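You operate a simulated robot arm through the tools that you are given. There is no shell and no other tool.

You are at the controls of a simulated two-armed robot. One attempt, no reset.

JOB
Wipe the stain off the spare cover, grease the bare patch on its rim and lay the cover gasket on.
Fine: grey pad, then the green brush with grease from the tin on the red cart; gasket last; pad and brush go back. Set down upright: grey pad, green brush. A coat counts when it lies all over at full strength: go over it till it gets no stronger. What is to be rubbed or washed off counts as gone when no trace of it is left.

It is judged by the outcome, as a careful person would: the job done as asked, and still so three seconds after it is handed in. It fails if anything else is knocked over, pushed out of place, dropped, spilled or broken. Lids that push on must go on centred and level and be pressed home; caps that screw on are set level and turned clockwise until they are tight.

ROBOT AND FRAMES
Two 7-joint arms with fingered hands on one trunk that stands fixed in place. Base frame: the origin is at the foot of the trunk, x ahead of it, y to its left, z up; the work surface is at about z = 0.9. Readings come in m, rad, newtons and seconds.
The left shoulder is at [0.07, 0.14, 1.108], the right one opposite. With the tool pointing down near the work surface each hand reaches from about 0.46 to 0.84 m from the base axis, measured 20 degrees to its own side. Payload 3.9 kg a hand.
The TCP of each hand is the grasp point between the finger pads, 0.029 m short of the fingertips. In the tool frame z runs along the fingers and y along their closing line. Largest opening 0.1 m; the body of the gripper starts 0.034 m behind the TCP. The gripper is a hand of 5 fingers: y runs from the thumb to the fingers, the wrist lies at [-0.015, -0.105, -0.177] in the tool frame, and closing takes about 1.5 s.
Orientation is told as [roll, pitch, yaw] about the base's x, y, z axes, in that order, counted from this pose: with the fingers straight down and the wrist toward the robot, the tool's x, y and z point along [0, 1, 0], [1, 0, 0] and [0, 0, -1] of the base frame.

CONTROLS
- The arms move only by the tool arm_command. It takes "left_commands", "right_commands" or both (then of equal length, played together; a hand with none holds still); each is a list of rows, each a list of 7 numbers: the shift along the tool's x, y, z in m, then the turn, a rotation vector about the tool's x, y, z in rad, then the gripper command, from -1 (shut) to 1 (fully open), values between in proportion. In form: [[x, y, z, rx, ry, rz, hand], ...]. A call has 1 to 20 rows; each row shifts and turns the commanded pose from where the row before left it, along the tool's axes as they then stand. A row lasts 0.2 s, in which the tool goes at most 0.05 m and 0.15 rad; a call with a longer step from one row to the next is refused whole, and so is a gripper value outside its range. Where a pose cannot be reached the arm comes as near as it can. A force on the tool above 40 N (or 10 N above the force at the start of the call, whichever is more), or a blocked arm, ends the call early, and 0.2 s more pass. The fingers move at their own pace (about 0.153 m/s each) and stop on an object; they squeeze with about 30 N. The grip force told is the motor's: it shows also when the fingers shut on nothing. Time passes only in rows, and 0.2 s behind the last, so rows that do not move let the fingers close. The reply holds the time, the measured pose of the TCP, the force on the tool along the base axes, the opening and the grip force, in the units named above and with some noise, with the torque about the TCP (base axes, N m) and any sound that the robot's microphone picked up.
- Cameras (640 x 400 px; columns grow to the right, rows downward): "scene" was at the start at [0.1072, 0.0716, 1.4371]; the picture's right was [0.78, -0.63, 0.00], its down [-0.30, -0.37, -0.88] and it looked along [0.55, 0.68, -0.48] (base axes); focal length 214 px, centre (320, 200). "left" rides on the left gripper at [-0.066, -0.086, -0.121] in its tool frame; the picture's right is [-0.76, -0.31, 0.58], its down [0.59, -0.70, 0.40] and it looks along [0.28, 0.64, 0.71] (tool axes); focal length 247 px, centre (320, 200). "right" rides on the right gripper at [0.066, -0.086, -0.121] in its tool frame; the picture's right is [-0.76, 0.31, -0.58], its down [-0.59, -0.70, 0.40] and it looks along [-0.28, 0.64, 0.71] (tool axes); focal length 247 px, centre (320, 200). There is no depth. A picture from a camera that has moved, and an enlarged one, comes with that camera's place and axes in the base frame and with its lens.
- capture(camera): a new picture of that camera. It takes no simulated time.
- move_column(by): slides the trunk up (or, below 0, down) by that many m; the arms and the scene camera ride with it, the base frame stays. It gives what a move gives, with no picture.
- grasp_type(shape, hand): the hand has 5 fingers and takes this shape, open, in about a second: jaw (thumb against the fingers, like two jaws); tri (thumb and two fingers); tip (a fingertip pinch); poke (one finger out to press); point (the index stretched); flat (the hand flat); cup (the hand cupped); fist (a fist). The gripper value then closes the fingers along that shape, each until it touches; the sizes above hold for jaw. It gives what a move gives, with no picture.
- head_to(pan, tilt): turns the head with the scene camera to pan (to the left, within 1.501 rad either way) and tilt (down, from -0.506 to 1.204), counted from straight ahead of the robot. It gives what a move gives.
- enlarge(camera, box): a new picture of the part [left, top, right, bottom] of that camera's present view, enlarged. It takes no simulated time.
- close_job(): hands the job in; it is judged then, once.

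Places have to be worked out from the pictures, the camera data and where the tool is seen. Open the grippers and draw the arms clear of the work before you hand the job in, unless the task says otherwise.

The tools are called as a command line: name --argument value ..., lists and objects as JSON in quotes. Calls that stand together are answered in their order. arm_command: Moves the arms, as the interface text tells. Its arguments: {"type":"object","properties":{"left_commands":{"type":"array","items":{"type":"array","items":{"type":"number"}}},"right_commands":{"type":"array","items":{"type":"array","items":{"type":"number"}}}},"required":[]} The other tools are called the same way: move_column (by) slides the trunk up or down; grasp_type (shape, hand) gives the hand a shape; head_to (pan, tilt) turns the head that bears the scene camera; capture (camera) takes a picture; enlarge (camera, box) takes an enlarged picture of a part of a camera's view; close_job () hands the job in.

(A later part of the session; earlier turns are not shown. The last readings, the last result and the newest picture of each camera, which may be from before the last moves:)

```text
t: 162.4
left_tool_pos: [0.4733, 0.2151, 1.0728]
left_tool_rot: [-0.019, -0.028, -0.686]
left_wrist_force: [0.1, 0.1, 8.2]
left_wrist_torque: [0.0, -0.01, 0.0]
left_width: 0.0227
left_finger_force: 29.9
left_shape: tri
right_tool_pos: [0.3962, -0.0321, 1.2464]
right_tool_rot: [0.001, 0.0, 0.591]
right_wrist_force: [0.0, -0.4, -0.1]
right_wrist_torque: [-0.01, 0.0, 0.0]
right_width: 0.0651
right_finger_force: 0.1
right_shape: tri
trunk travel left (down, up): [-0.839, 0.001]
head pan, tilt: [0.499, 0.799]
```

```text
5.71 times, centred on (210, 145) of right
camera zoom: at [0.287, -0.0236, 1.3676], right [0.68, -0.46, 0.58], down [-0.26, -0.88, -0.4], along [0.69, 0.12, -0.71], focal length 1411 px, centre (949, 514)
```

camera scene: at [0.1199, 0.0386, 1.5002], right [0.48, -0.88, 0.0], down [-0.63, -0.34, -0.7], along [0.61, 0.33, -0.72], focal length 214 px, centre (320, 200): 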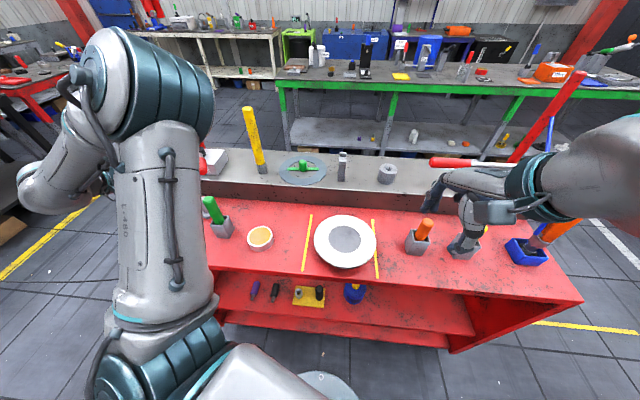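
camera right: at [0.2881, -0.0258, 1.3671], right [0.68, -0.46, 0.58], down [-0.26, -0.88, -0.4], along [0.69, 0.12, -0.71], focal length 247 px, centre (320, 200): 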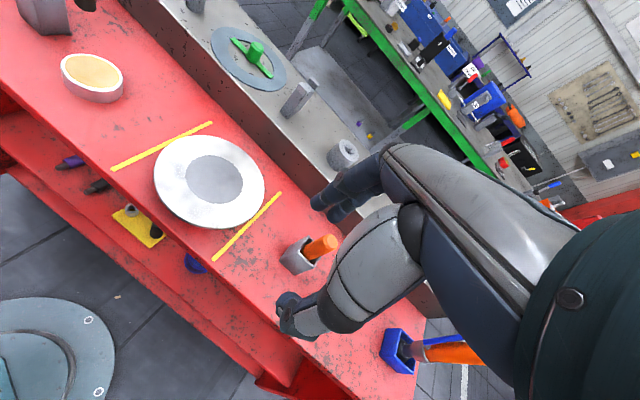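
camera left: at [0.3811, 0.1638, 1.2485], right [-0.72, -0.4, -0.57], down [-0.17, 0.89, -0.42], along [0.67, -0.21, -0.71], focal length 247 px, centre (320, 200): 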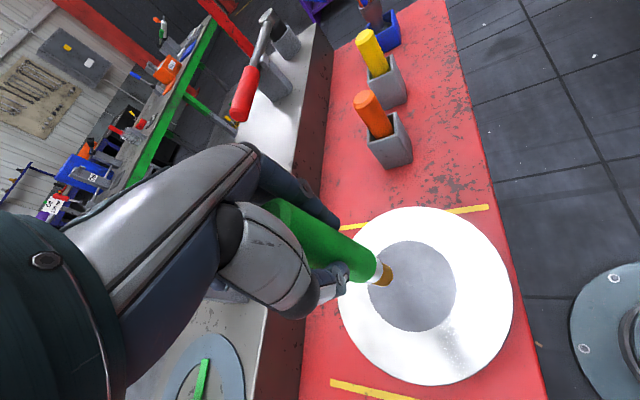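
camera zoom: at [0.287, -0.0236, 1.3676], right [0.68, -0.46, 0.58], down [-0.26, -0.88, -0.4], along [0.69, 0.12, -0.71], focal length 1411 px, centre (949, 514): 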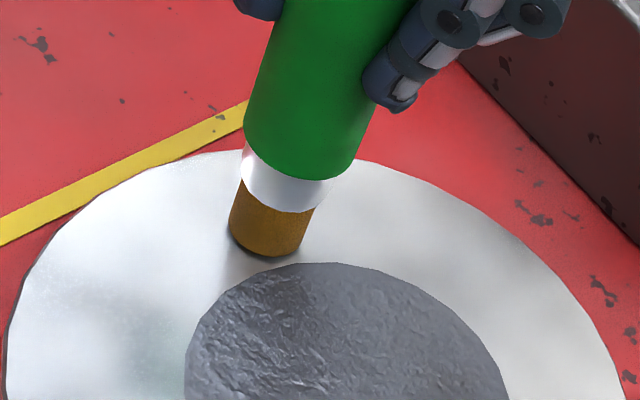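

Contact at 8 N. I sweep along the left-far quarter of the rim, then check.

arm_command --left_commands '[[0.0048, 0.0075, -0.0003, 0, 0, 0, -1], [0.0048, 0.0074, 0, 0, 0, 0, -1], [0.0027, 0.0085, 0, 0, 0, 0, -1], [0.0027, 0.0084, 0, 0, 0, 0, -1], [0.0004, 0.0089, 0, 0, 0, 0, -1], [0.0004, 0.0088, 0, 0, 0, 0, -1], [-0.0019, 0.0087, 0, 0, 0, 0, -1], [-0.0019, 0.0086, 0, 0, 0, 0, -1], [-0.0041, 0.0079, 0, 0, 0, 0, -1], [-0.0041, 0.0079, 0, 0, 0, 0, -1], [-0.006, 0.0066, 0, 0, 0, 0, -1], [-0.006, 0.0065, 0, 0, 0, 0, -1]]'

enlarge --camera "right" --box '[140, 90, 280, 210]'

enlarge --camera "scene" --box '[305, 205, 385, 275]'

```text
t: 165.0
left_tool_pos: [0.5419, 0.1554, 1.0742]
left_tool_rot: [-0.035, -0.026, -0.671]
left_wrist_force: [-0.1, 2.7, 4.8]
left_wrist_torque: [0.24, 0.01, -0.01]
left_width: 0.0242
left_finger_force: 30.7
left_shape: tri
right_tool_pos: [0.3955, -0.0315, 1.2458]
right_tool_rot: [0.003, -0.002, 0.59]
right_wrist_force: [0.0, -1.1, -0.5]
right_wrist_torque: [-0.04, 0.0, 0.02]
right_width: 0.0653
right_finger_force: 0.1
right_shape: tri
trunk travel left (down, up): [-0.839, 0.001]
head pan, tilt: [0.499, 0.799]
```

```text
3.33 times, centred on (210, 150) of right
camera zoom: at [0.2866, -0.0234, 1.3673], right [0.68, -0.46, 0.58], down [-0.26, -0.88, -0.4], along [0.69, 0.12, -0.71], focal length 823 px, centre (687, 367)
```

zoom: 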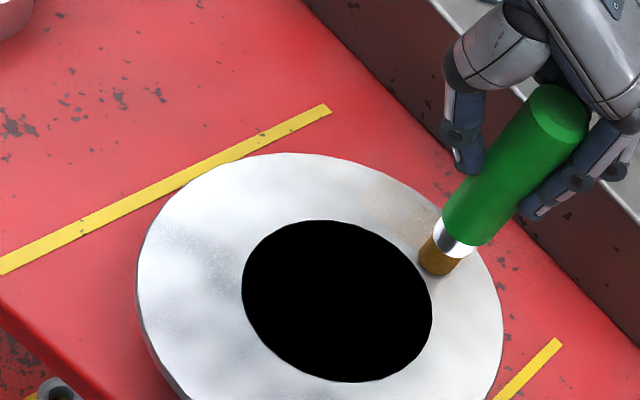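

```text
5.71 times, centred on (345, 240) of scene
camera zoom: at [0.1193, 0.0393, 1.5001], right [0.48, -0.88, 0.0], down [-0.63, -0.34, -0.7], along [0.61, 0.33, -0.72], focal length 1226 px, centre (177, -29)
```

zoom: 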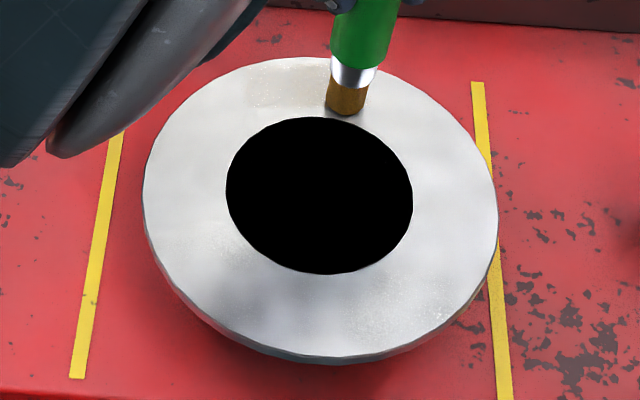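

Grease takes on the far part of the rim — a faint beige coat shows there. I zoom in to see its extent.

enlarge --camera "scene" --box '[320, 208, 376, 236]'

enlarge --camera "right" --box '[195, 115, 265, 165]'

```text
11.43 times, centred on (348, 222) of scene
camera zoom: at [0.1193, 0.0393, 1.5001], right [0.48, -0.88, 0.0], down [-0.63, -0.34, -0.7], along [0.61, 0.33, -0.72], focal length 2451 px, centre (0, -51)
```

zoom: 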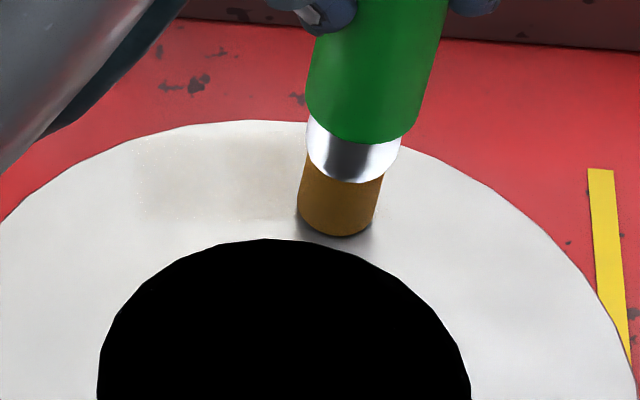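

```text
8.00 times, centred on (230, 140) of right
camera zoom: at [0.2866, -0.0234, 1.3673], right [0.68, -0.46, 0.58], down [-0.26, -0.88, -0.4], along [0.69, 0.12, -0.71], focal length 1976 px, centre (1040, 680)
```

zoom: 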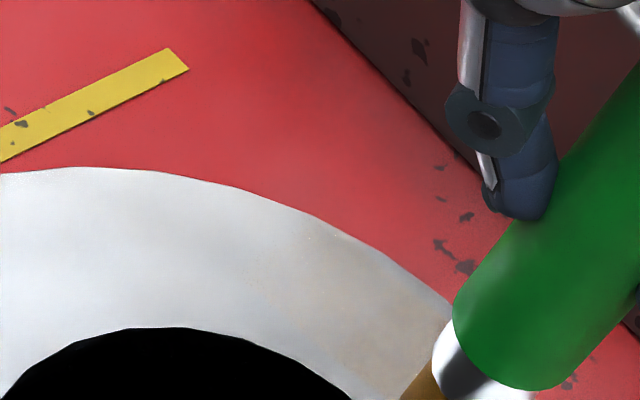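

A faint beige area begins on the far rim. I continue the sweep around the far-right quarter to find where it ends.

arm_command --left_commands '[[-0.0075, 0.0048, 0, 0, 0, 0, -1], [-0.0074, 0.0048, 0, 0, 0, 0, -1], [-0.0085, 0.0027, 0, 0, 0, 0, -1], [-0.0084, 0.0027, 0, 0, 0, 0, -1], [-0.0089, 0.0004, 0, 0, 0, 0, -1], [-0.0088, 0.0004, 0, 0, 0, 0, -1], [-0.0087, -0.0019, 0, 0, 0, 0, -1], [-0.0086, -0.0019, 0, 0, 0, 0, -1], [-0.0079, -0.0041, 0, 0, 0, 0, -1], [-0.0079, -0.0041, 0, 0, 0, 0, -1]]'

enlarge --camera "right" --box '[140, 110, 280, 230]'

enlarge --camera "scene" --box '[305, 205, 385, 275]'

```text
t: 167.2
left_tool_pos: [0.4929, 0.0825, 1.073]
left_tool_rot: [-0.025, -0.017, -0.688]
left_wrist_force: [0.8, 0.9, 1.4]
left_wrist_torque: [0.07, -0.13, 0.0]
left_width: 0.0231
left_finger_force: 30.0
left_shape: tri
right_tool_pos: [0.396, -0.0306, 1.2456]
right_tool_rot: [-0.002, -0.002, 0.591]
right_wrist_force: [-0.1, 0.0, 0.4]
right_wrist_torque: [-0.01, -0.02, 0.0]
right_width: 0.0651
right_finger_force: 0.1
right_shape: tri
trunk travel left (down, up): [-0.839, 0.001]
head pan, tilt: [0.499, 0.799]
```

```text
3.33 times, centred on (210, 170) of right
camera zoom: at [0.2872, -0.0231, 1.3674], right [0.68, -0.46, 0.58], down [-0.26, -0.88, -0.4], along [0.69, 0.12, -0.71], focal length 823 px, centre (687, 300)
```

zoom: 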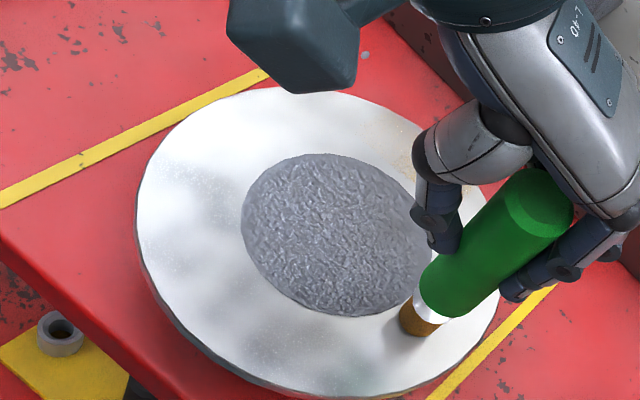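

```text
5.71 times, centred on (345, 240) of scene
camera zoom: at [0.1199, 0.0395, 1.5002], right [0.48, -0.88, 0.0], down [-0.63, -0.34, -0.7], along [0.61, 0.33, -0.72], focal length 1226 px, centre (177, -29)
```

zoom: 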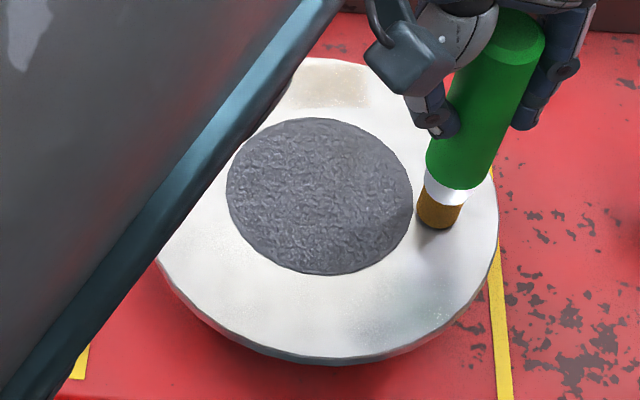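

The coat only took on a patch in the far rim, roughly between (0.518, 0.210) and (0.548, 0.148). I lift the brush away and look at it unobstructed.

arm_command --left_commands '[[0, 0, -0.02, 0, 0, 0, -1], [0, 0, -0.02, 0, 0, 0, -1], [0.03, -0.03, 0, 0, 0, 0, -1], [0.03, -0.035, 0, 0, 0, 0, -1], [0.03, -0.035, 0, 0, 0, 0, -1], [0.03, -0.035, 0, 0, 0, 0, -1]]'

enlarge --camera "right" --box '[140, 110, 280, 230]'

enlarge --camera "scene" --box '[320, 205, 380, 245]'

capture --camera "left"

```text
t: 168.6
left_tool_pos: [0.4747, 0.2673, 1.1015]
left_tool_rot: [-0.001, 0.001, -0.702]
left_wrist_force: [0.1, -0.1, -1.4]
left_wrist_torque: [-0.02, 0.01, -0.03]
left_width: 0.0231
left_finger_force: 30.2
left_shape: tri
left hand out of reach, approached as far as the arm can: row 2
right_tool_pos: [0.3973, -0.0291, 1.2456]
right_tool_rot: [0.0, -0.001, 0.591]
right_wrist_force: [0.2, 0.8, 0.3]
right_wrist_torque: [-0.01, 0.0, -0.02]
right_width: 0.0649
right_finger_force: 0.1
right_shape: tri
trunk travel left (down, up): [-0.839, 0.001]
head pan, tilt: [0.499, 0.799]
```

```text
3.33 times, centred on (210, 170) of right
camera zoom: at [0.2879, -0.0203, 1.3673], right [0.68, -0.46, 0.58], down [-0.26, -0.88, -0.4], along [0.69, 0.12, -0.71], focal length 823 px, centre (687, 300)
```

zoom: 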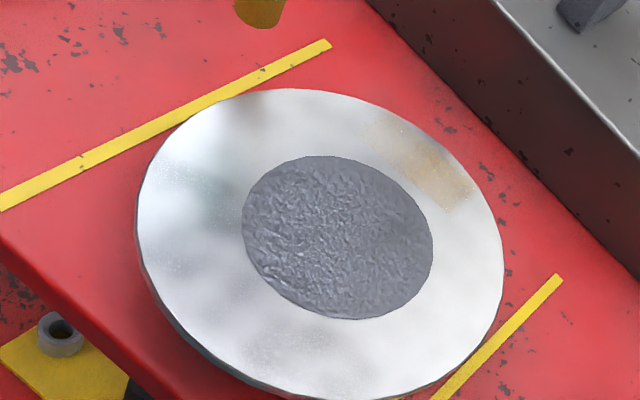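

```text
10.00 times, centred on (350, 225) of scene
camera zoom: at [0.1208, 0.0427, 1.5], right [0.48, -0.88, 0.0], down [-0.63, -0.34, -0.7], along [0.61, 0.33, -0.72], focal length 2145 px, centre (20, -50)
```

zoom: 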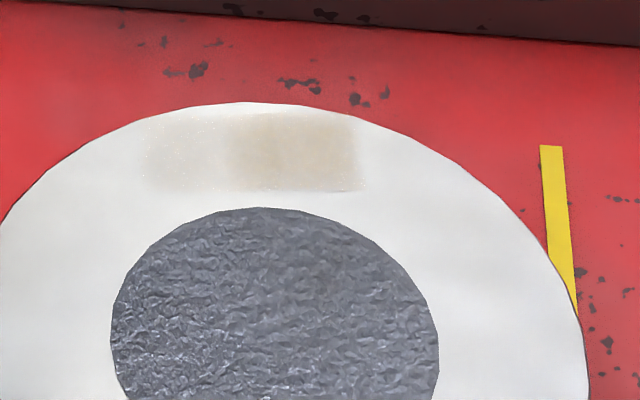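

```text
taken
camera left: at [0.3667, 0.2726, 1.2235], right [-0.72, -0.38, -0.58], down [-0.16, 0.9, -0.4], along [0.67, -0.2, -0.71], focal length 247 px, centre (320, 200)
```

left: 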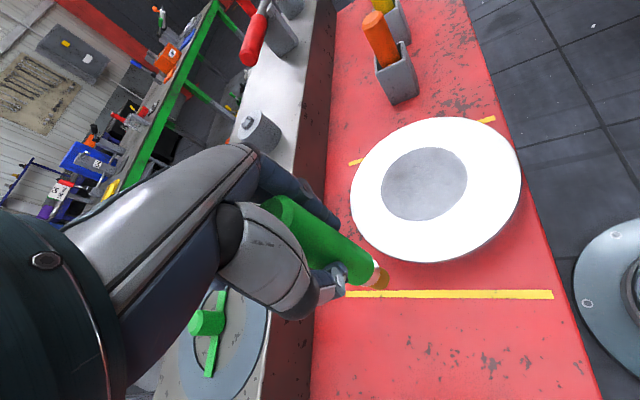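

Now the patch is clearly visible: a rectangle about 69 × 30 mm on the far rim, centred near (0.5375, 0.183), fainter at its left part. I check how much grease is left on the bristles.

enlarge --camera "left" --box '[330, 240, 410, 310]'

enlarge --camera "right" --box '[160, 50, 240, 120]'

```text
5.71 times, centred on (370, 275) of left
camera zoom: at [0.3667, 0.2726, 1.2235], right [-0.72, -0.38, -0.58], down [-0.16, 0.9, -0.4], along [0.67, -0.2, -0.71], focal length 1411 px, centre (34, -229)
```

zoom: 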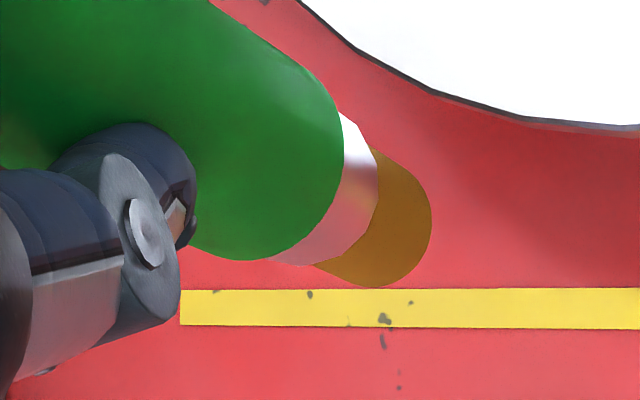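

```text
5.71 times, centred on (200, 85) of right
camera zoom: at [0.2879, -0.0203, 1.3673], right [0.68, -0.46, 0.58], down [-0.26, -0.88, -0.4], along [0.69, 0.12, -0.71], focal length 1411 px, centre (1006, 857)
```

zoom: 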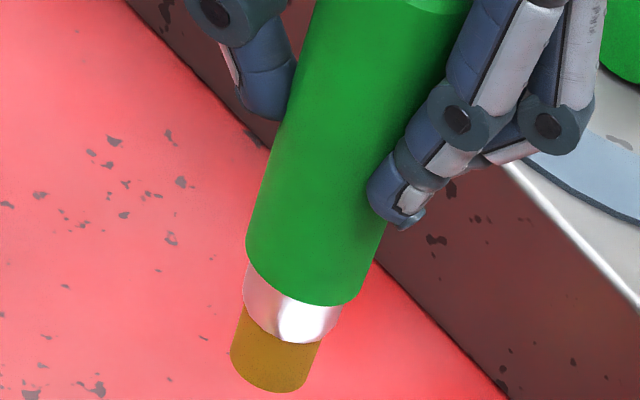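

The bristles still hold plenty of grease; the tip sits about (3, -5) mm off the TCP axis. I bring the tip to the patch's left-inner corner and touch down for full strokes.

arm_command --left_commands '[[-0.0117, 0.0394, 0.004, 0, 0, 0, -1], [-0.0116, 0.0393, 0.006, 0, 0, 0, -1], [0, 0, 0.01, 0, 0, 0, -1], [0, 0, 0.004, 0, 0, 0, -1], [0, 0, 0.002, 0, 0, 0, -1], [0, 0, 0, 0, 0, 0, -1]]'

enlarge --camera "scene" --box '[320, 205, 380, 245]'

```text
t: 170.0
left_tool_pos: [0.5212, 0.1966, 1.0819]
left_tool_rot: [-0.027, -0.033, -0.683]
left_wrist_force: [1.0, -0.4, -0.3]
left_wrist_torque: [0.02, -0.01, -0.01]
left_width: 0.0231
left_finger_force: 30.0
left_shape: tri
right_tool_pos: [0.3966, -0.0318, 1.2448]
right_tool_rot: [0.001, -0.002, 0.591]
right_wrist_force: [-0.8, 0.1, 1.2]
right_wrist_torque: [0.01, -0.01, 0.01]
right_width: 0.0653
right_finger_force: 0.1
right_shape: tri
trunk travel left (down, up): [-0.839, 0.001]
head pan, tilt: [0.499, 0.799]
```

```text
10.00 times, centred on (350, 225) of scene
camera zoom: at [0.1204, 0.0393, 1.5001], right [0.48, -0.88, 0.0], down [-0.63, -0.34, -0.7], along [0.61, 0.33, -0.72], focal length 2145 px, centre (20, -50)
```

zoom: 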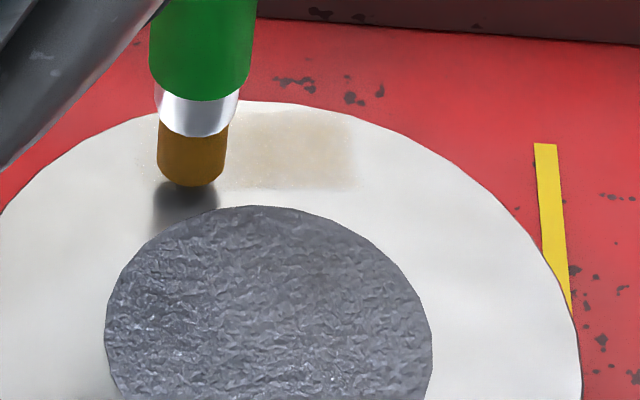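

Right over the left-inner part of the patch. Lowering to contact.

arm_command --left_commands '[[0, 0, 0.003, 0, 0, 0, -1], [0, 0, 0.003, 0, 0, 0, -1], [0, 0, 0.0015, 0, 0, 0, -1], [0, 0, 0, 0, 0, 0, -1]]'

arm_command --left_commands '[[0, 0, 0.0015, 0, 0, 0, -1], [0, 0, 0, 0, 0, 0, -1]]'

```text
t: 171.0
left_tool_pos: [0.5204, 0.1971, 1.0765]
left_tool_rot: [-0.025, -0.034, -0.679]
left_wrist_force: [0.7, 1.1, 0.0]
left_wrist_torque: [0.01, 0.0, -0.03]
left_width: 0.0233
left_finger_force: 30.0
left_shape: tri
right_tool_pos: [0.3973, -0.0311, 1.2454]
right_tool_rot: [0.001, 0.001, 0.589]
right_wrist_force: [-0.3, -0.1, 0.2]
right_wrist_torque: [-0.02, 0.0, -0.01]
right_width: 0.065
right_finger_force: 0.0
right_shape: tri
trunk travel left (down, up): [-0.839, 0.001]
head pan, tilt: [0.499, 0.799]
```

```text
t: 171.6
left_tool_pos: [0.5216, 0.1982, 1.074]
left_tool_rot: [-0.026, -0.035, -0.679]
left_wrist_force: [0.2, -0.4, -0.5]
left_wrist_torque: [0.0, -0.01, 0.0]
left_width: 0.0232
left_finger_force: 30.2
left_shape: tri
right_tool_pos: [0.3973, -0.0299, 1.245]
right_tool_rot: [0.003, -0.001, 0.59]
right_wrist_force: [-0.5, 0.2, 0.8]
right_wrist_torque: [0.0, 0.02, -0.01]
right_width: 0.0652
right_finger_force: 0.0
right_shape: tri
trunk travel left (down, up): [-0.839, 0.001]
head pan, tilt: [0.499, 0.799]
```

arm_command --left_commands '[[0, 0, 0.0015, 0, 0, 0, -1], [-0.0035, 0.0088, 0.0003, 0, 0, 0, -1], [-0.0035, 0.0088, 0, 0, 0, 0, -1], [-0.0035, 0.0088, 0, 0, 0, 0, -1], [-0.0035, 0.0088, 0, 0, 0, 0, -1], [-0.0035, 0.0088, 0, 0, 0, 0, -1], [-0.0035, 0.0088, 0, 0, 0, 0, -1]]'

enlarge --camera "scene" --box '[320, 205, 380, 245]'

```text
t: 173.2
left_tool_pos: [0.5487, 0.1536, 1.0725]
left_tool_rot: [-0.031, -0.032, -0.665]
left_wrist_force: [-2.2, 5.0, 14.8]
left_wrist_torque: [0.64, 0.26, 0.0]
left_width: 0.0279
left_finger_force: 30.1
left_shape: tri
right_tool_pos: [0.3945, -0.031, 1.2475]
right_tool_rot: [0.0, -0.001, 0.59]
right_wrist_force: [0.5, -0.4, -0.6]
right_wrist_torque: [0.02, 0.03, -0.01]
right_width: 0.0651
right_finger_force: 0.0
right_shape: tri
trunk travel left (down, up): [-0.839, 0.001]
head pan, tilt: [0.499, 0.799]
```

```text
10.00 times, centred on (350, 225) of scene
camera zoom: at [0.1181, 0.0399, 1.5002], right [0.48, -0.88, 0.0], down [-0.63, -0.34, -0.7], along [0.61, 0.33, -0.72], focal length 2145 px, centre (20, -50)
```

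zoom: 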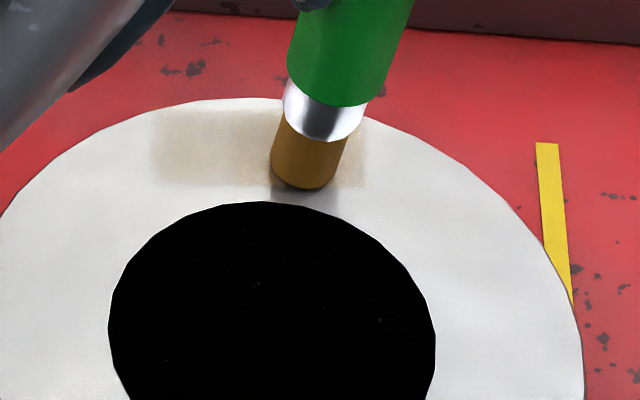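

The coat is spreading. The brush drags and tilts a little in the grip at 15 N, so I ease the pressure and paint the middle and outer lanes more gently.

arm_command --left_commands '[[0, 0, -0.0015, 0, 0, 0, -1], [0.0065, 0.0025, 0, 0, 0, 0, -1], [0.0027, -0.007, 0, 0, 0, 0, -1], [0.0027, -0.007, 0, 0, 0, 0, -1], [0.0027, -0.007, 0, 0, 0, 0, -1], [0.0027, -0.007, 0, 0, 0, 0, -1], [0.0027, -0.007, 0, 0, 0, 0, -1], [0.0027, -0.007, 0, 0, 0, 0, -1], [0.0027, -0.007, 0, 0, 0, 0, -1], [0, 0, 0, 0, 0, 0, -1]]'

enlarge --camera "scene" --box '[320, 205, 380, 245]'

```text
t: 175.4
left_tool_pos: [0.528, 0.1949, 1.0764]
left_tool_rot: [-0.013, -0.034, -0.69]
left_wrist_force: [-0.7, -0.1, -0.7]
left_wrist_torque: [0.03, -0.01, -0.02]
left_width: 0.024
left_finger_force: 29.9
left_shape: tri
right_tool_pos: [0.3979, -0.03, 1.2451]
right_tool_rot: [0.003, -0.001, 0.589]
right_wrist_force: [-0.5, 0.4, 0.3]
right_wrist_torque: [0.05, 0.01, -0.03]
right_width: 0.0653
right_finger_force: 0.0
right_shape: tri
trunk travel left (down, up): [-0.839, 0.001]
head pan, tilt: [0.499, 0.799]
```

```text
10.00 times, centred on (350, 225) of scene
camera zoom: at [0.1209, 0.0395, 1.5001], right [0.48, -0.88, 0.0], down [-0.63, -0.34, -0.7], along [0.61, 0.33, -0.72], focal length 2145 px, centre (20, -50)
```

zoom: 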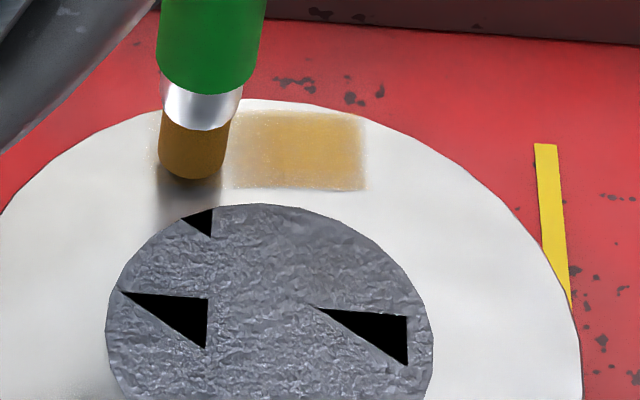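

The right half now has a strong coat. The brush lost contact on the return; I lower again and work the left half back and forth.

arm_command --left_commands '[[0, 0, 0.002, 0, 0, 0, -1], [0, 0, 0.0015, 0, 0, 0, -1], [0, 0, 0, 0, 0, 0, -1]]'

```text
t: 176.2
left_tool_pos: [0.5294, 0.1956, 1.073]
left_tool_rot: [-0.024, -0.043, -0.679]
left_wrist_force: [-0.4, 0.0, -1.5]
left_wrist_torque: [-0.02, 0.01, -0.01]
left_width: 0.0238
left_finger_force: 29.8
left_shape: tri
right_tool_pos: [0.398, -0.031, 1.2452]
right_tool_rot: [0.001, 0.0, 0.59]
right_wrist_force: [0.5, -0.4, 0.3]
right_wrist_torque: [0.02, 0.06, 0.02]
right_width: 0.0648
right_finger_force: 0.0
right_shape: tri
trunk travel left (down, up): [-0.839, 0.001]
head pan, tilt: [0.499, 0.799]
```

arm_command --left_commands '[[0, 0, 0.0015, 0, 0, 0, -1], [0, 0, 0, 0, 0, 0, -1]]'

enlarge --camera "right" --box '[180, 100, 270, 180]'

```text
t: 176.8
left_tool_pos: [0.5293, 0.1971, 1.0729]
left_tool_rot: [-0.028, -0.042, -0.678]
left_wrist_force: [0.7, -0.4, 3.7]
left_wrist_torque: [-0.09, -0.03, 0.01]
left_width: 0.0236
left_finger_force: 30.3
left_shape: tri
right_tool_pos: [0.3968, -0.0297, 1.2458]
right_tool_rot: [0.002, -0.001, 0.589]
right_wrist_force: [0.2, 0.1, -0.2]
right_wrist_torque: [0.02, -0.02, -0.03]
right_width: 0.0653
right_finger_force: 0.1
right_shape: tri
trunk travel left (down, up): [-0.839, 0.001]
head pan, tilt: [0.499, 0.799]
```

```text
5.00 times, centred on (225, 140) of right
camera zoom: at [0.2872, -0.0233, 1.3675], right [0.68, -0.46, 0.58], down [-0.26, -0.88, -0.4], along [0.69, 0.12, -0.71], focal length 1235 px, centre (795, 500)
```

zoom: 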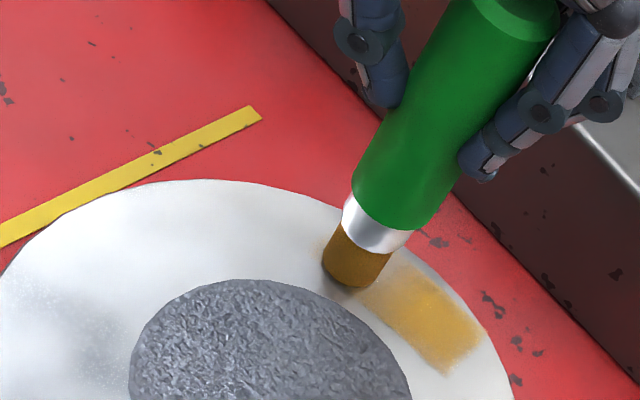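

Light contact (4 N). Working the left half back and forth with small steps.

arm_command --left_commands '[[0.0022, -0.0056, 0, 0, 0, 0, -1], [0.0022, -0.0056, 0, 0, 0, 0, -1], [-0.0022, 0.0056, 0, 0, 0, 0, -1], [-0.0022, 0.0056, 0, 0, 0, 0, -1], [-0.0022, 0.0056, 0, 0, 0, 0, -1], [-0.0022, 0.0056, 0, 0, 0, 0, -1], [-0.0022, 0.0056, 0, 0, 0, 0, -1], [0.005, 0.002, 0, 0, 0, 0, -1], [0.0022, -0.0056, 0, 0, 0, 0, -1], [0.0022, -0.0056, 0, 0, 0, 0, -1], [0.0022, -0.0056, 0, 0, 0, 0, -1], [0.0022, -0.0056, 0, 0, 0, 0, -1], [0.0022, -0.0056, 0, 0, 0, 0, -1], [0.0022, -0.0056, 0, 0, 0, 0, -1], [0, 0, 0, 0, 0, 0, -1]]'

enlarge --camera "scene" --box '[320, 205, 380, 245]'

enlarge --camera "right" --box '[180, 100, 270, 180]'

```text
t: 178.3
left_tool_pos: [0.5376, 0.1933, 1.0708]
left_tool_rot: [-0.031, -0.044, -0.658]
left_wrist_force: [-4.6, 1.9, 25.9]
left_wrist_torque: [0.31, 0.43, 0.02]
left_width: 0.0266
left_finger_force: 30.2
left_shape: tri
right_tool_pos: [0.3957, -0.0313, 1.2464]
right_tool_rot: [0.001, -0.003, 0.59]
right_wrist_force: [0.2, 0.3, 0.8]
right_wrist_torque: [0.02, 0.01, 0.03]
right_width: 0.0648
right_finger_force: 0.1
right_shape: tri
trunk travel left (down, up): [-0.839, 0.001]
head pan, tilt: [0.499, 0.799]
stopped in row 7 (left hand): the force on the tool passed its limit at 41 N (the readings are from after the stop); the commanded pose is now the measured one
```

```text
10.00 times, centred on (350, 225) of scene
camera zoom: at [0.1186, 0.0394, 1.5002], right [0.48, -0.88, 0.0], down [-0.63, -0.34, -0.7], along [0.61, 0.33, -0.72], focal length 2145 px, centre (20, -50)
```

zoom: 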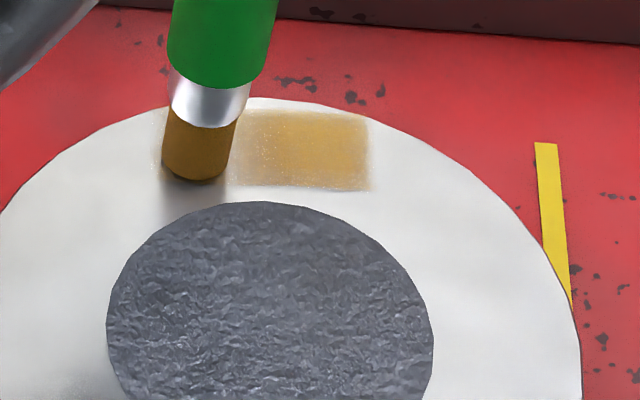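

```text
5.00 times, centred on (225, 140) of right
camera zoom: at [0.2859, -0.0233, 1.3675], right [0.68, -0.46, 0.58], down [-0.26, -0.88, -0.4], along [0.69, 0.12, -0.71], focal length 1235 px, centre (795, 500)
```

zoom: 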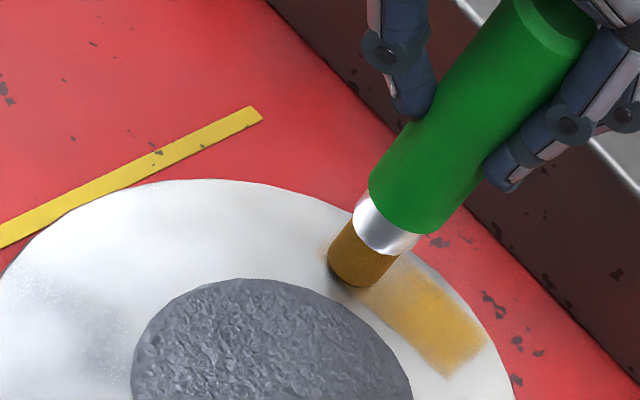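

The bristles jammed when reversing (the brush leans in the grip and then stands up). I lift off, check the brush in the hand, and will use light one-directional strokes instead.

arm_command --left_commands '[[0, 0, -0.01, 0, 0, 0, -1], [0, 0, -0.015, 0, 0, 0, -1], [0.02, -0.03, -0.005, 0, 0, 0, -1], [0.02, -0.04, 0, 0, 0, 0, -1], [0.02, -0.04, 0, 0, 0, 0, -1]]'

enlarge --camera "left" --box '[280, 180, 440, 320]'

enlarge --camera "scene" --box '[320, 205, 380, 245]'

enlarge --camera "right" --box '[140, 60, 280, 200]'

```text
t: 179.5
left_tool_pos: [0.4871, 0.3109, 1.09]
left_tool_rot: [-0.034, -0.033, -0.666]
left_wrist_force: [-0.1, 0.5, -0.3]
left_wrist_torque: [0.02, -0.02, -0.04]
left_width: 0.0237
left_finger_force: 30.3
left_shape: tri
right_tool_pos: [0.3956, -0.0282, 1.246]
right_tool_rot: [-0.001, 0.0, 0.59]
right_wrist_force: [0.4, 0.0, 0.0]
right_wrist_torque: [-0.04, -0.01, -0.01]
right_width: 0.065
right_finger_force: 0.0
right_shape: tri
trunk travel left (down, up): [-0.839, 0.001]
head pan, tilt: [0.499, 0.799]
```

```text
2.86 times, centred on (360, 250) of left
camera zoom: at [0.3786, 0.3183, 1.2112], right [-0.71, -0.43, -0.56], down [-0.19, 0.88, -0.44], along [0.68, -0.21, -0.7], focal length 706 px, centre (206, 57)
```

zoom: 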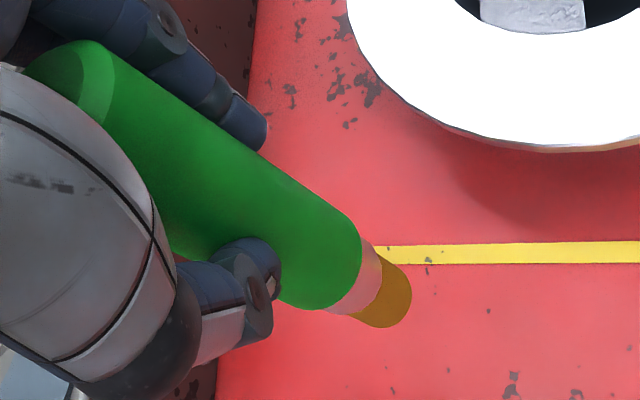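

```text
10.00 times, centred on (350, 225) of scene
camera zoom: at [0.1199, 0.0416, 1.5001], right [0.48, -0.88, 0.0], down [-0.63, -0.34, -0.7], along [0.61, 0.33, -0.72], focal length 2145 px, centre (20, -50)
```

zoom: 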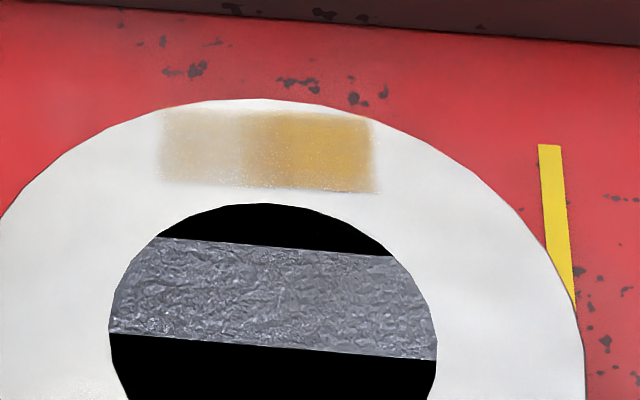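

```text
2.86 times, centred on (210, 130) of right
camera zoom: at [0.2871, -0.0213, 1.3674], right [0.68, -0.46, 0.58], down [-0.26, -0.88, -0.4], along [0.69, 0.12, -0.71], focal length 706 px, centre (634, 400)
```

zoom: 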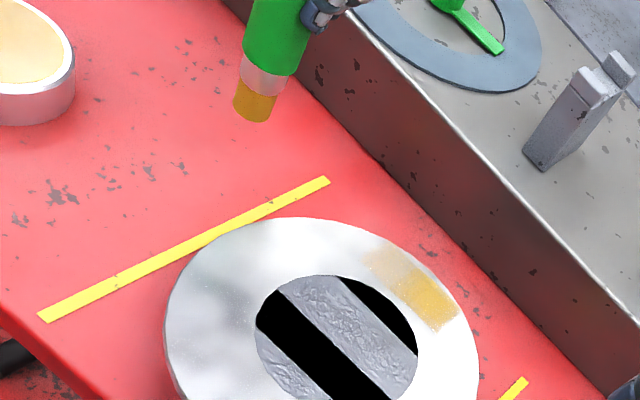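

The coat shows clearly now: right half golden, left half paler; the patch's rectangle is centred near (0.541, 0.178). The tool frame has drifted by ~2° roll/pitch, which spoils straight strokes, so I straighten the hand first.

arm_command --left_commands '[[0, 0, -0.01, 0.033, 0.034, 0.034, -1], [0, 0, 0, 0, 0, 0, -1]]'

```text
t: 180.1
left_tool_pos: [0.4875, 0.3103, 1.1005]
left_tool_rot: [0.001, 0.0, -0.701]
left_wrist_force: [-0.8, 0.6, -1.0]
left_wrist_torque: [-0.01, -0.01, -0.01]
left_width: 0.0236
left_finger_force: 30.2
left_shape: tri
right_tool_pos: [0.3968, -0.0303, 1.245]
right_tool_rot: [0.0, -0.001, 0.59]
right_wrist_force: [-0.1, 1.0, 0.0]
right_wrist_torque: [-0.01, 0.0, -0.01]
right_width: 0.0653
right_finger_force: 0.1
right_shape: tri
trunk travel left (down, up): [-0.839, 0.001]
head pan, tilt: [0.499, 0.799]
```

Straight again. I re-dip the brush in the tin to make sure it carries enough grease.

arm_command --left_commands '[[-0.004, -0.0348, 0, 0, 0, 0, -1], [-0.004, -0.0348, 0, 0, 0, 0, -1], [-0.004, -0.0348, 0, 0, 0, 0, -1], [-0.004, -0.0346, 0, 0, 0, 0, -1], [0, 0, 0.02, 0, 0, 0, -1], [0, 0, 0.015, 0, 0, 0, -1], [0, 0, 0, 0, 0, 0, -1]]'

enlarge --camera "right" --box '[40, 10, 180, 120]'

```text
t: 181.7
left_tool_pos: [0.3686, 0.3867, 1.0661]
left_tool_rot: [0.003, -0.001, -0.697]
left_wrist_force: [-0.3, -0.2, -0.9]
left_wrist_torque: [0.01, -0.01, 0.0]
left_width: 0.0236
left_finger_force: 30.0
left_shape: tri
right_tool_pos: [0.396, -0.0312, 1.2458]
right_tool_rot: [0.0, -0.001, 0.59]
right_wrist_force: [-0.1, 0.2, 0.6]
right_wrist_torque: [0.0, -0.02, 0.01]
right_width: 0.0653
right_finger_force: 0.1
right_shape: tri
trunk travel left (down, up): [-0.839, 0.001]
head pan, tilt: [0.499, 0.799]
```

```text
3.64 times, centred on (110, 65) of right
camera zoom: at [0.287, -0.0229, 1.3675], right [0.68, -0.46, 0.58], down [-0.26, -0.88, -0.4], along [0.69, 0.12, -0.71], focal length 898 px, centre (1084, 691)
```

zoom: 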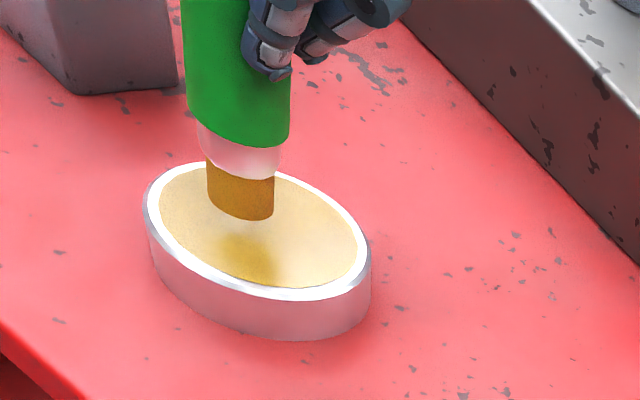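

arm_command --left_commands '[[0, 0, 0.008, 0, 0, 0, -1], [0, 0, 0.006, 0, 0, 0, -1], [0, 0, 0.003, 0, 0, 0, -1], [0, 0, 0, 0, 0, 0, -1], [0, 0, 0, 0, 0, 0, -1], [0, 0, -0.015, 0, 0, 0, -1], [0, 0, -0.03, 0, 0, 0, -1], [0, 0, -0.01, 0, 0, 0, -1]]'

enlarge --camera "right" --box '[40, 10, 180, 120]'

```text
t: 183.5
left_tool_pos: [0.371, 0.3851, 1.1047]
left_tool_rot: [0.002, 0.001, -0.697]
left_wrist_force: [-0.1, 0.3, -0.8]
left_wrist_torque: [-0.03, 0.0, 0.0]
left_width: 0.0234
left_finger_force: 30.5
left_shape: tri
right_tool_pos: [0.3973, -0.0302, 1.2464]
right_tool_rot: [0.001, 0.001, 0.589]
right_wrist_force: [-0.9, 0.1, -0.4]
right_wrist_torque: [-0.01, -0.01, 0.01]
right_width: 0.0651
right_finger_force: 0.1
right_shape: tri
trunk travel left (down, up): [-0.839, 0.001]
head pan, tilt: [0.499, 0.799]
```

```text
3.64 times, centred on (110, 65) of right
camera zoom: at [0.2882, -0.0227, 1.3671], right [0.68, -0.46, 0.58], down [-0.26, -0.88, -0.4], along [0.69, 0.12, -0.71], focal length 898 px, centre (1084, 691)
```

zoom: 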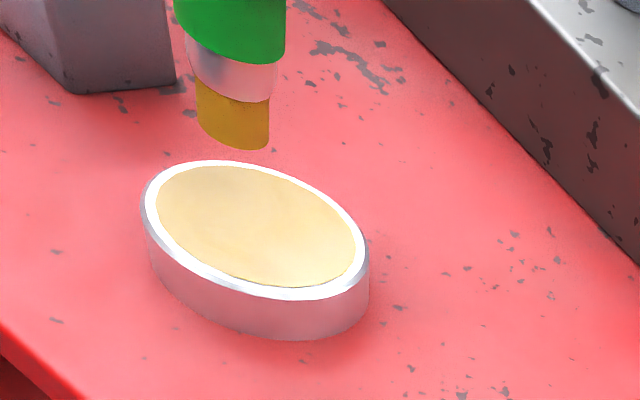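

Freshly loaded. Back to the patch's left end, keeping an eye on the orientation.

arm_command --left_commands '[[-0.008, 0.0401, 0, 0, 0, 0, -1], [-0.008, 0.0401, 0, 0, 0, 0, -1], [-0.008, 0.0401, 0, 0, 0, 0, -1], [-0.008, 0.0401, 0, 0, 0, 0, -1], [-0.008, 0.0401, 0, 0, 0, 0, -1], [-0.008, 0.0401, 0, 0, 0, 0, -1], [0, 0, 0.01, 0, 0, 0, -1], [0, 0, 0.01, 0, 0, 0, -1]]'

enlarge --camera "scene" --box '[320, 205, 380, 245]'

```text
t: 185.3
left_tool_pos: [0.5277, 0.1957, 1.0905]
left_tool_rot: [-0.02, -0.037, -0.687]
left_wrist_force: [0.3, 0.0, -1.0]
left_wrist_torque: [0.0, 0.01, 0.0]
left_width: 0.0235
left_finger_force: 29.9
left_shape: tri
right_tool_pos: [0.3973, -0.0299, 1.2454]
right_tool_rot: [0.0, -0.001, 0.589]
right_wrist_force: [0.1, 0.2, -0.5]
right_wrist_torque: [-0.01, 0.01, 0.02]
right_width: 0.0649
right_finger_force: 0.0
right_shape: tri
trunk travel left (down, up): [-0.839, 0.001]
head pan, tilt: [0.499, 0.799]
```

```text
10.00 times, centred on (350, 225) of scene
camera zoom: at [0.121, 0.0398, 1.5001], right [0.48, -0.88, 0.0], down [-0.63, -0.34, -0.7], along [0.61, 0.33, -0.72], focal length 2145 px, centre (20, -50)
```

zoom: 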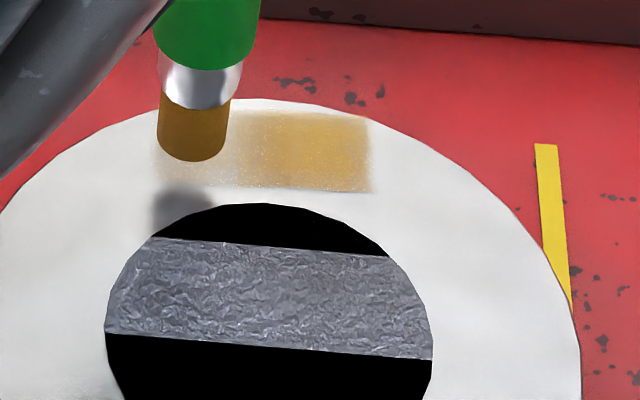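

The pose error here (z +6 mm, ~2° tilt) suggests a joint near its limit at yaw -0.7; I try yaw -0.4 at this spot.

arm_command --left_commands '[[0, 0, -0.005, 0, 0, -0.1, -1], [0, 0, 0, 0, 0, -0.1, -1], [0, 0, 0, 0, 0, -0.1, -1], [0, 0, 0, 0, 0, 0, -1]]'

```text
t: 186.3
left_tool_pos: [0.5243, 0.1985, 1.0885]
left_tool_rot: [-0.024, -0.01, -0.381]
left_wrist_force: [0.3, 0.4, 0.2]
left_wrist_torque: [0.0, -0.01, 0.0]
left_width: 0.0234
left_finger_force: 29.7
left_shape: tri
right_tool_pos: [0.3981, -0.0307, 1.2448]
right_tool_rot: [0.0, 0.0, 0.59]
right_wrist_force: [-0.6, 0.2, -0.1]
right_wrist_torque: [-0.02, -0.03, 0.0]
right_width: 0.0651
right_finger_force: 0.1
right_shape: tri
trunk travel left (down, up): [-0.839, 0.001]
head pan, tilt: [0.499, 0.799]
```

Better (about 1 mm / 1°). I keep this yaw, align to the left-inner corner and lower to contact.

arm_command --left_commands '[[-0.0018, 0.004, 0.006, 0, 0, 0, -1], [0, 0, 0.005, 0, 0, 0, -1], [0, 0, 0.002, 0, 0, 0, -1], [0, 0, 0, 0, 0, 0, -1]]'

arm_command --left_commands '[[0, 0, 0.0015, 0, 0, 0, -1], [0, 0, 0, 0, 0, 0, -1]]'

```text
t: 187.3
left_tool_pos: [0.5278, 0.1916, 1.0808]
left_tool_rot: [-0.024, -0.023, -0.389]
left_wrist_force: [-0.5, -1.0, -1.5]
left_wrist_torque: [0.01, 0.0, 0.01]
left_width: 0.0233
left_finger_force: 30.0
left_shape: tri
right_tool_pos: [0.3969, -0.0305, 1.244]
right_tool_rot: [0.002, 0.0, 0.59]
right_wrist_force: [-0.3, 0.0, -0.5]
right_wrist_torque: [0.0, 0.02, 0.01]
right_width: 0.0652
right_finger_force: 0.0
right_shape: tri
trunk travel left (down, up): [-0.839, 0.001]
head pan, tilt: [0.499, 0.799]
```

```text
t: 187.9
left_tool_pos: [0.5277, 0.1923, 1.0779]
left_tool_rot: [-0.024, -0.021, -0.387]
left_wrist_force: [0.4, -0.3, -0.5]
left_wrist_torque: [0.01, -0.02, -0.02]
left_width: 0.0236
left_finger_force: 30.0
left_shape: tri
right_tool_pos: [0.3967, -0.0309, 1.2444]
right_tool_rot: [0.003, 0.0, 0.589]
right_wrist_force: [0.5, 0.4, 0.1]
right_wrist_torque: [-0.02, 0.0, -0.01]
right_width: 0.0651
right_finger_force: 0.0
right_shape: tri
trunk travel left (down, up): [-0.839, 0.001]
head pan, tilt: [0.499, 0.799]
```

arm_command --left_commands '[[0.0028, -0.0011, 0.002, 0, 0, 0, -1], [0, 0, 0.0015, 0, 0, 0, -1], [0, 0, 0, 0, 0, 0, -1]]'

enlarge --camera "right" --box '[180, 100, 270, 180]'

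```text
t: 188.7
left_tool_pos: [0.5296, 0.1937, 1.0764]
left_tool_rot: [-0.024, -0.023, -0.388]
left_wrist_force: [0.3, 0.2, -0.3]
left_wrist_torque: [0.01, 0.01, 0.04]
left_width: 0.0234
left_finger_force: 29.5
left_shape: tri
right_tool_pos: [0.3967, -0.0311, 1.2456]
right_tool_rot: [0.002, 0.0, 0.59]
right_wrist_force: [0.1, -0.4, 0.3]
right_wrist_torque: [0.02, 0.03, 0.01]
right_width: 0.0651
right_finger_force: 0.0
right_shape: tri
trunk travel left (down, up): [-0.839, 0.001]
head pan, tilt: [0.499, 0.799]
```

```text
5.00 times, centred on (225, 140) of right
camera zoom: at [0.2879, -0.023, 1.3672], right [0.68, -0.46, 0.58], down [-0.26, -0.88, -0.4], along [0.69, 0.12, -0.71], focal length 1235 px, centre (795, 500)
```

zoom: 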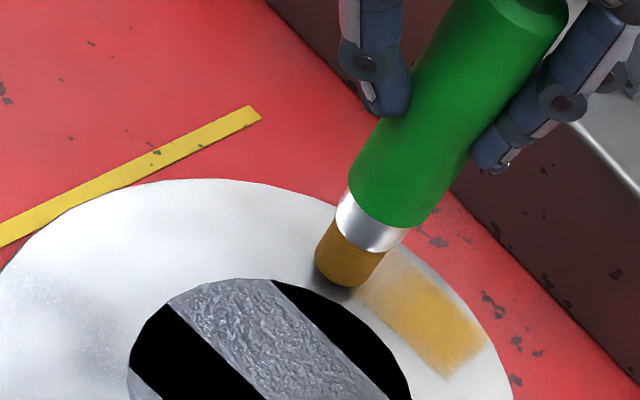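

arm_command --left_commands '[[0, 0, 0.0015, 0, 0, 0, -1], [0, 0, 0.001, 0, 0, 0, -1], [0, 0, 0, 0, 0, 0, -1]]'

arm_command --left_commands '[[0, 0, 0.001, 0, 0, 0, -1], [0, 0, 0, 0, 0, 0, -1]]'

```text
t: 189.5
left_tool_pos: [0.529, 0.1955, 1.0737]
left_tool_rot: [-0.024, -0.022, -0.383]
left_wrist_force: [0.1, 0.0, -1.0]
left_wrist_torque: [0.0, 0.01, 0.0]
left_width: 0.0233
left_finger_force: 29.7
left_shape: tri
right_tool_pos: [0.3974, -0.031, 1.2461]
right_tool_rot: [0.001, 0.0, 0.59]
right_wrist_force: [0.3, -0.6, -0.1]
right_wrist_torque: [0.03, 0.05, 0.04]
right_width: 0.0651
right_finger_force: 0.1
right_shape: tri
trunk travel left (down, up): [-0.839, 0.001]
head pan, tilt: [0.499, 0.799]
```

```text
t: 190.1
left_tool_pos: [0.5288, 0.1974, 1.0721]
left_tool_rot: [-0.026, -0.024, -0.382]
left_wrist_force: [0.9, -1.2, 6.6]
left_wrist_torque: [-0.03, -0.04, 0.02]
left_width: 0.0237
left_finger_force: 29.8
left_shape: tri
right_tool_pos: [0.3961, -0.0311, 1.2466]
right_tool_rot: [0.002, 0.0, 0.591]
right_wrist_force: [0.2, 0.3, -0.7]
right_wrist_torque: [0.0, -0.02, 0.01]
right_width: 0.0652
right_finger_force: 0.0
right_shape: tri
trunk travel left (down, up): [-0.839, 0.001]
head pan, tilt: [0.499, 0.799]
```

6.6 N contact. Stroke to the right in two halves, checking the force between.

arm_command --left_commands '[[-0.0042, 0.0046, 0, 0, 0, 0, -1], [-0.0042, 0.0046, 0, 0, 0, 0, -1], [-0.0042, 0.0046, 0, 0, 0, 0, -1], [-0.0042, 0.0046, 0, 0, 0, 0, -1], [-0.0042, 0.0046, 0, 0, 0, 0, -1]]'

arm_command --left_commands '[[-0.0042, 0.0046, 0, 0, 0, 0, -1], [-0.0042, 0.0046, 0, 0, 0, 0, -1], [-0.0042, 0.0046, 0, 0, 0, 0, -1], [-0.0042, 0.0046, 0, 0, 0, 0, -1], [-0.0042, 0.0046, 0, 0, 0, 0, -1]]'

enlarge --camera "scene" --box '[320, 205, 380, 245]'

```text
t: 191.3
left_tool_pos: [0.5382, 0.1737, 1.0713]
left_tool_rot: [-0.028, -0.017, -0.372]
left_wrist_force: [-2.3, 5.3, 15.1]
left_wrist_torque: [0.78, 0.44, 0.0]
left_width: 0.0264
left_finger_force: 30.4
left_shape: tri
right_tool_pos: [0.3941, -0.0312, 1.2455]
right_tool_rot: [0.001, -0.002, 0.59]
right_wrist_force: [-0.4, 0.6, 0.3]
right_wrist_torque: [0.01, -0.01, -0.01]
right_width: 0.0649
right_finger_force: 0.0
right_shape: tri
trunk travel left (down, up): [-0.839, 0.001]
head pan, tilt: [0.499, 0.799]
```

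```text
t: 192.5
left_tool_pos: [0.5531, 0.1454, 1.071]
left_tool_rot: [-0.031, -0.016, -0.371]
left_wrist_force: [-2.0, 3.1, 8.3]
left_wrist_torque: [0.43, 0.18, 0.04]
left_width: 0.0257
left_finger_force: 29.8
left_shape: tri
right_tool_pos: [0.3957, -0.0298, 1.2465]
right_tool_rot: [0.001, -0.002, 0.59]
right_wrist_force: [-0.1, -0.6, 0.5]
right_wrist_torque: [0.0, -0.02, -0.01]
right_width: 0.0652
right_finger_force: 0.0
right_shape: tri
trunk travel left (down, up): [-0.839, 0.001]
head pan, tilt: [0.499, 0.799]
```

```text
10.00 times, centred on (350, 225) of scene
camera zoom: at [0.1187, 0.0398, 1.5002], right [0.48, -0.88, 0.0], down [-0.63, -0.34, -0.7], along [0.61, 0.33, -0.72], focal length 2145 px, centre (20, -50)
```

zoom: 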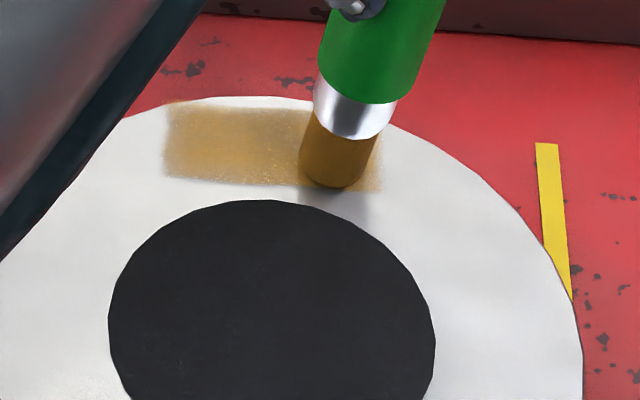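

Good — the left half is now golden as well. I lift off and view the whole patch.

arm_command --left_commands '[[0, 0, -0.012, 0, 0, 0, -1], [0, 0, -0.015, 0, 0, 0, -1], [0.03, -0.03, 0, 0, 0, 0, -1], [0.035, -0.03, 0, 0, 0, 0, -1], [0.035, -0.03, 0, 0, 0, 0, -1], [0.035, -0.03, 0, 0, 0, 0, -1]]'

enlarge --camera "scene" --box '[320, 205, 380, 245]'

enlarge --camera "right" --box '[190, 110, 260, 180]'

```text
t: 193.9
left_tool_pos: [0.4963, 0.3077, 1.0937]
left_tool_rot: [0.002, -0.001, -0.401]
left_wrist_force: [0.0, -0.1, -1.3]
left_wrist_torque: [-0.04, -0.02, -0.01]
left_width: 0.0237
left_finger_force: 30.0
left_shape: tri
right_tool_pos: [0.3966, -0.0293, 1.2454]
right_tool_rot: [0.0, 0.0, 0.589]
right_wrist_force: [-0.1, 0.0, -0.4]
right_wrist_torque: [-0.06, 0.01, 0.02]
right_width: 0.0649
right_finger_force: 0.0
right_shape: tri
trunk travel left (down, up): [-0.839, 0.001]
head pan, tilt: [0.499, 0.799]
```

```text
10.00 times, centred on (350, 225) of scene
camera zoom: at [0.1203, 0.0421, 1.5001], right [0.48, -0.88, 0.0], down [-0.63, -0.34, -0.7], along [0.61, 0.33, -0.72], focal length 2145 px, centre (20, -50)
```

zoom: 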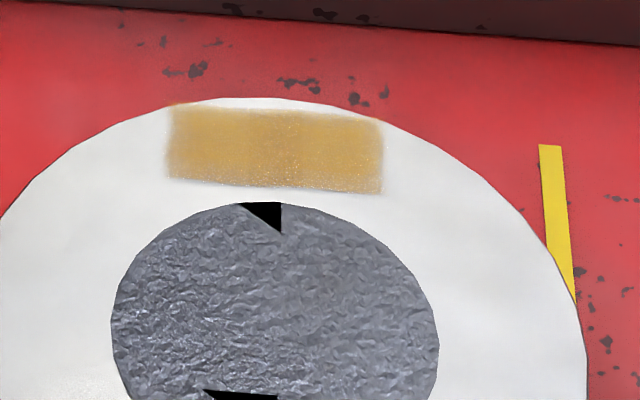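

```text
5.71 times, centred on (225, 145) of right
camera zoom: at [0.2875, -0.0209, 1.3674], right [0.68, -0.46, 0.58], down [-0.26, -0.88, -0.4], along [0.69, 0.12, -0.71], focal length 1411 px, centre (863, 514)
```

zoom: 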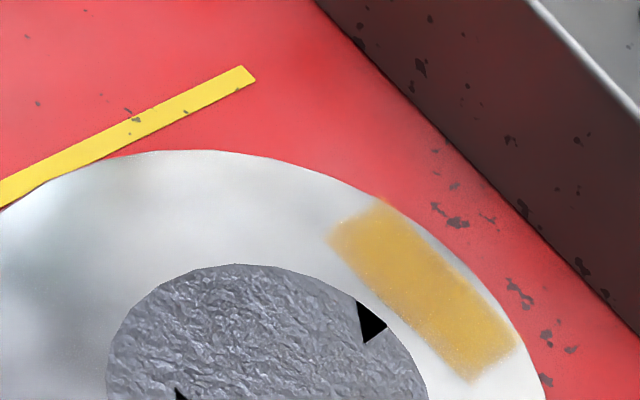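

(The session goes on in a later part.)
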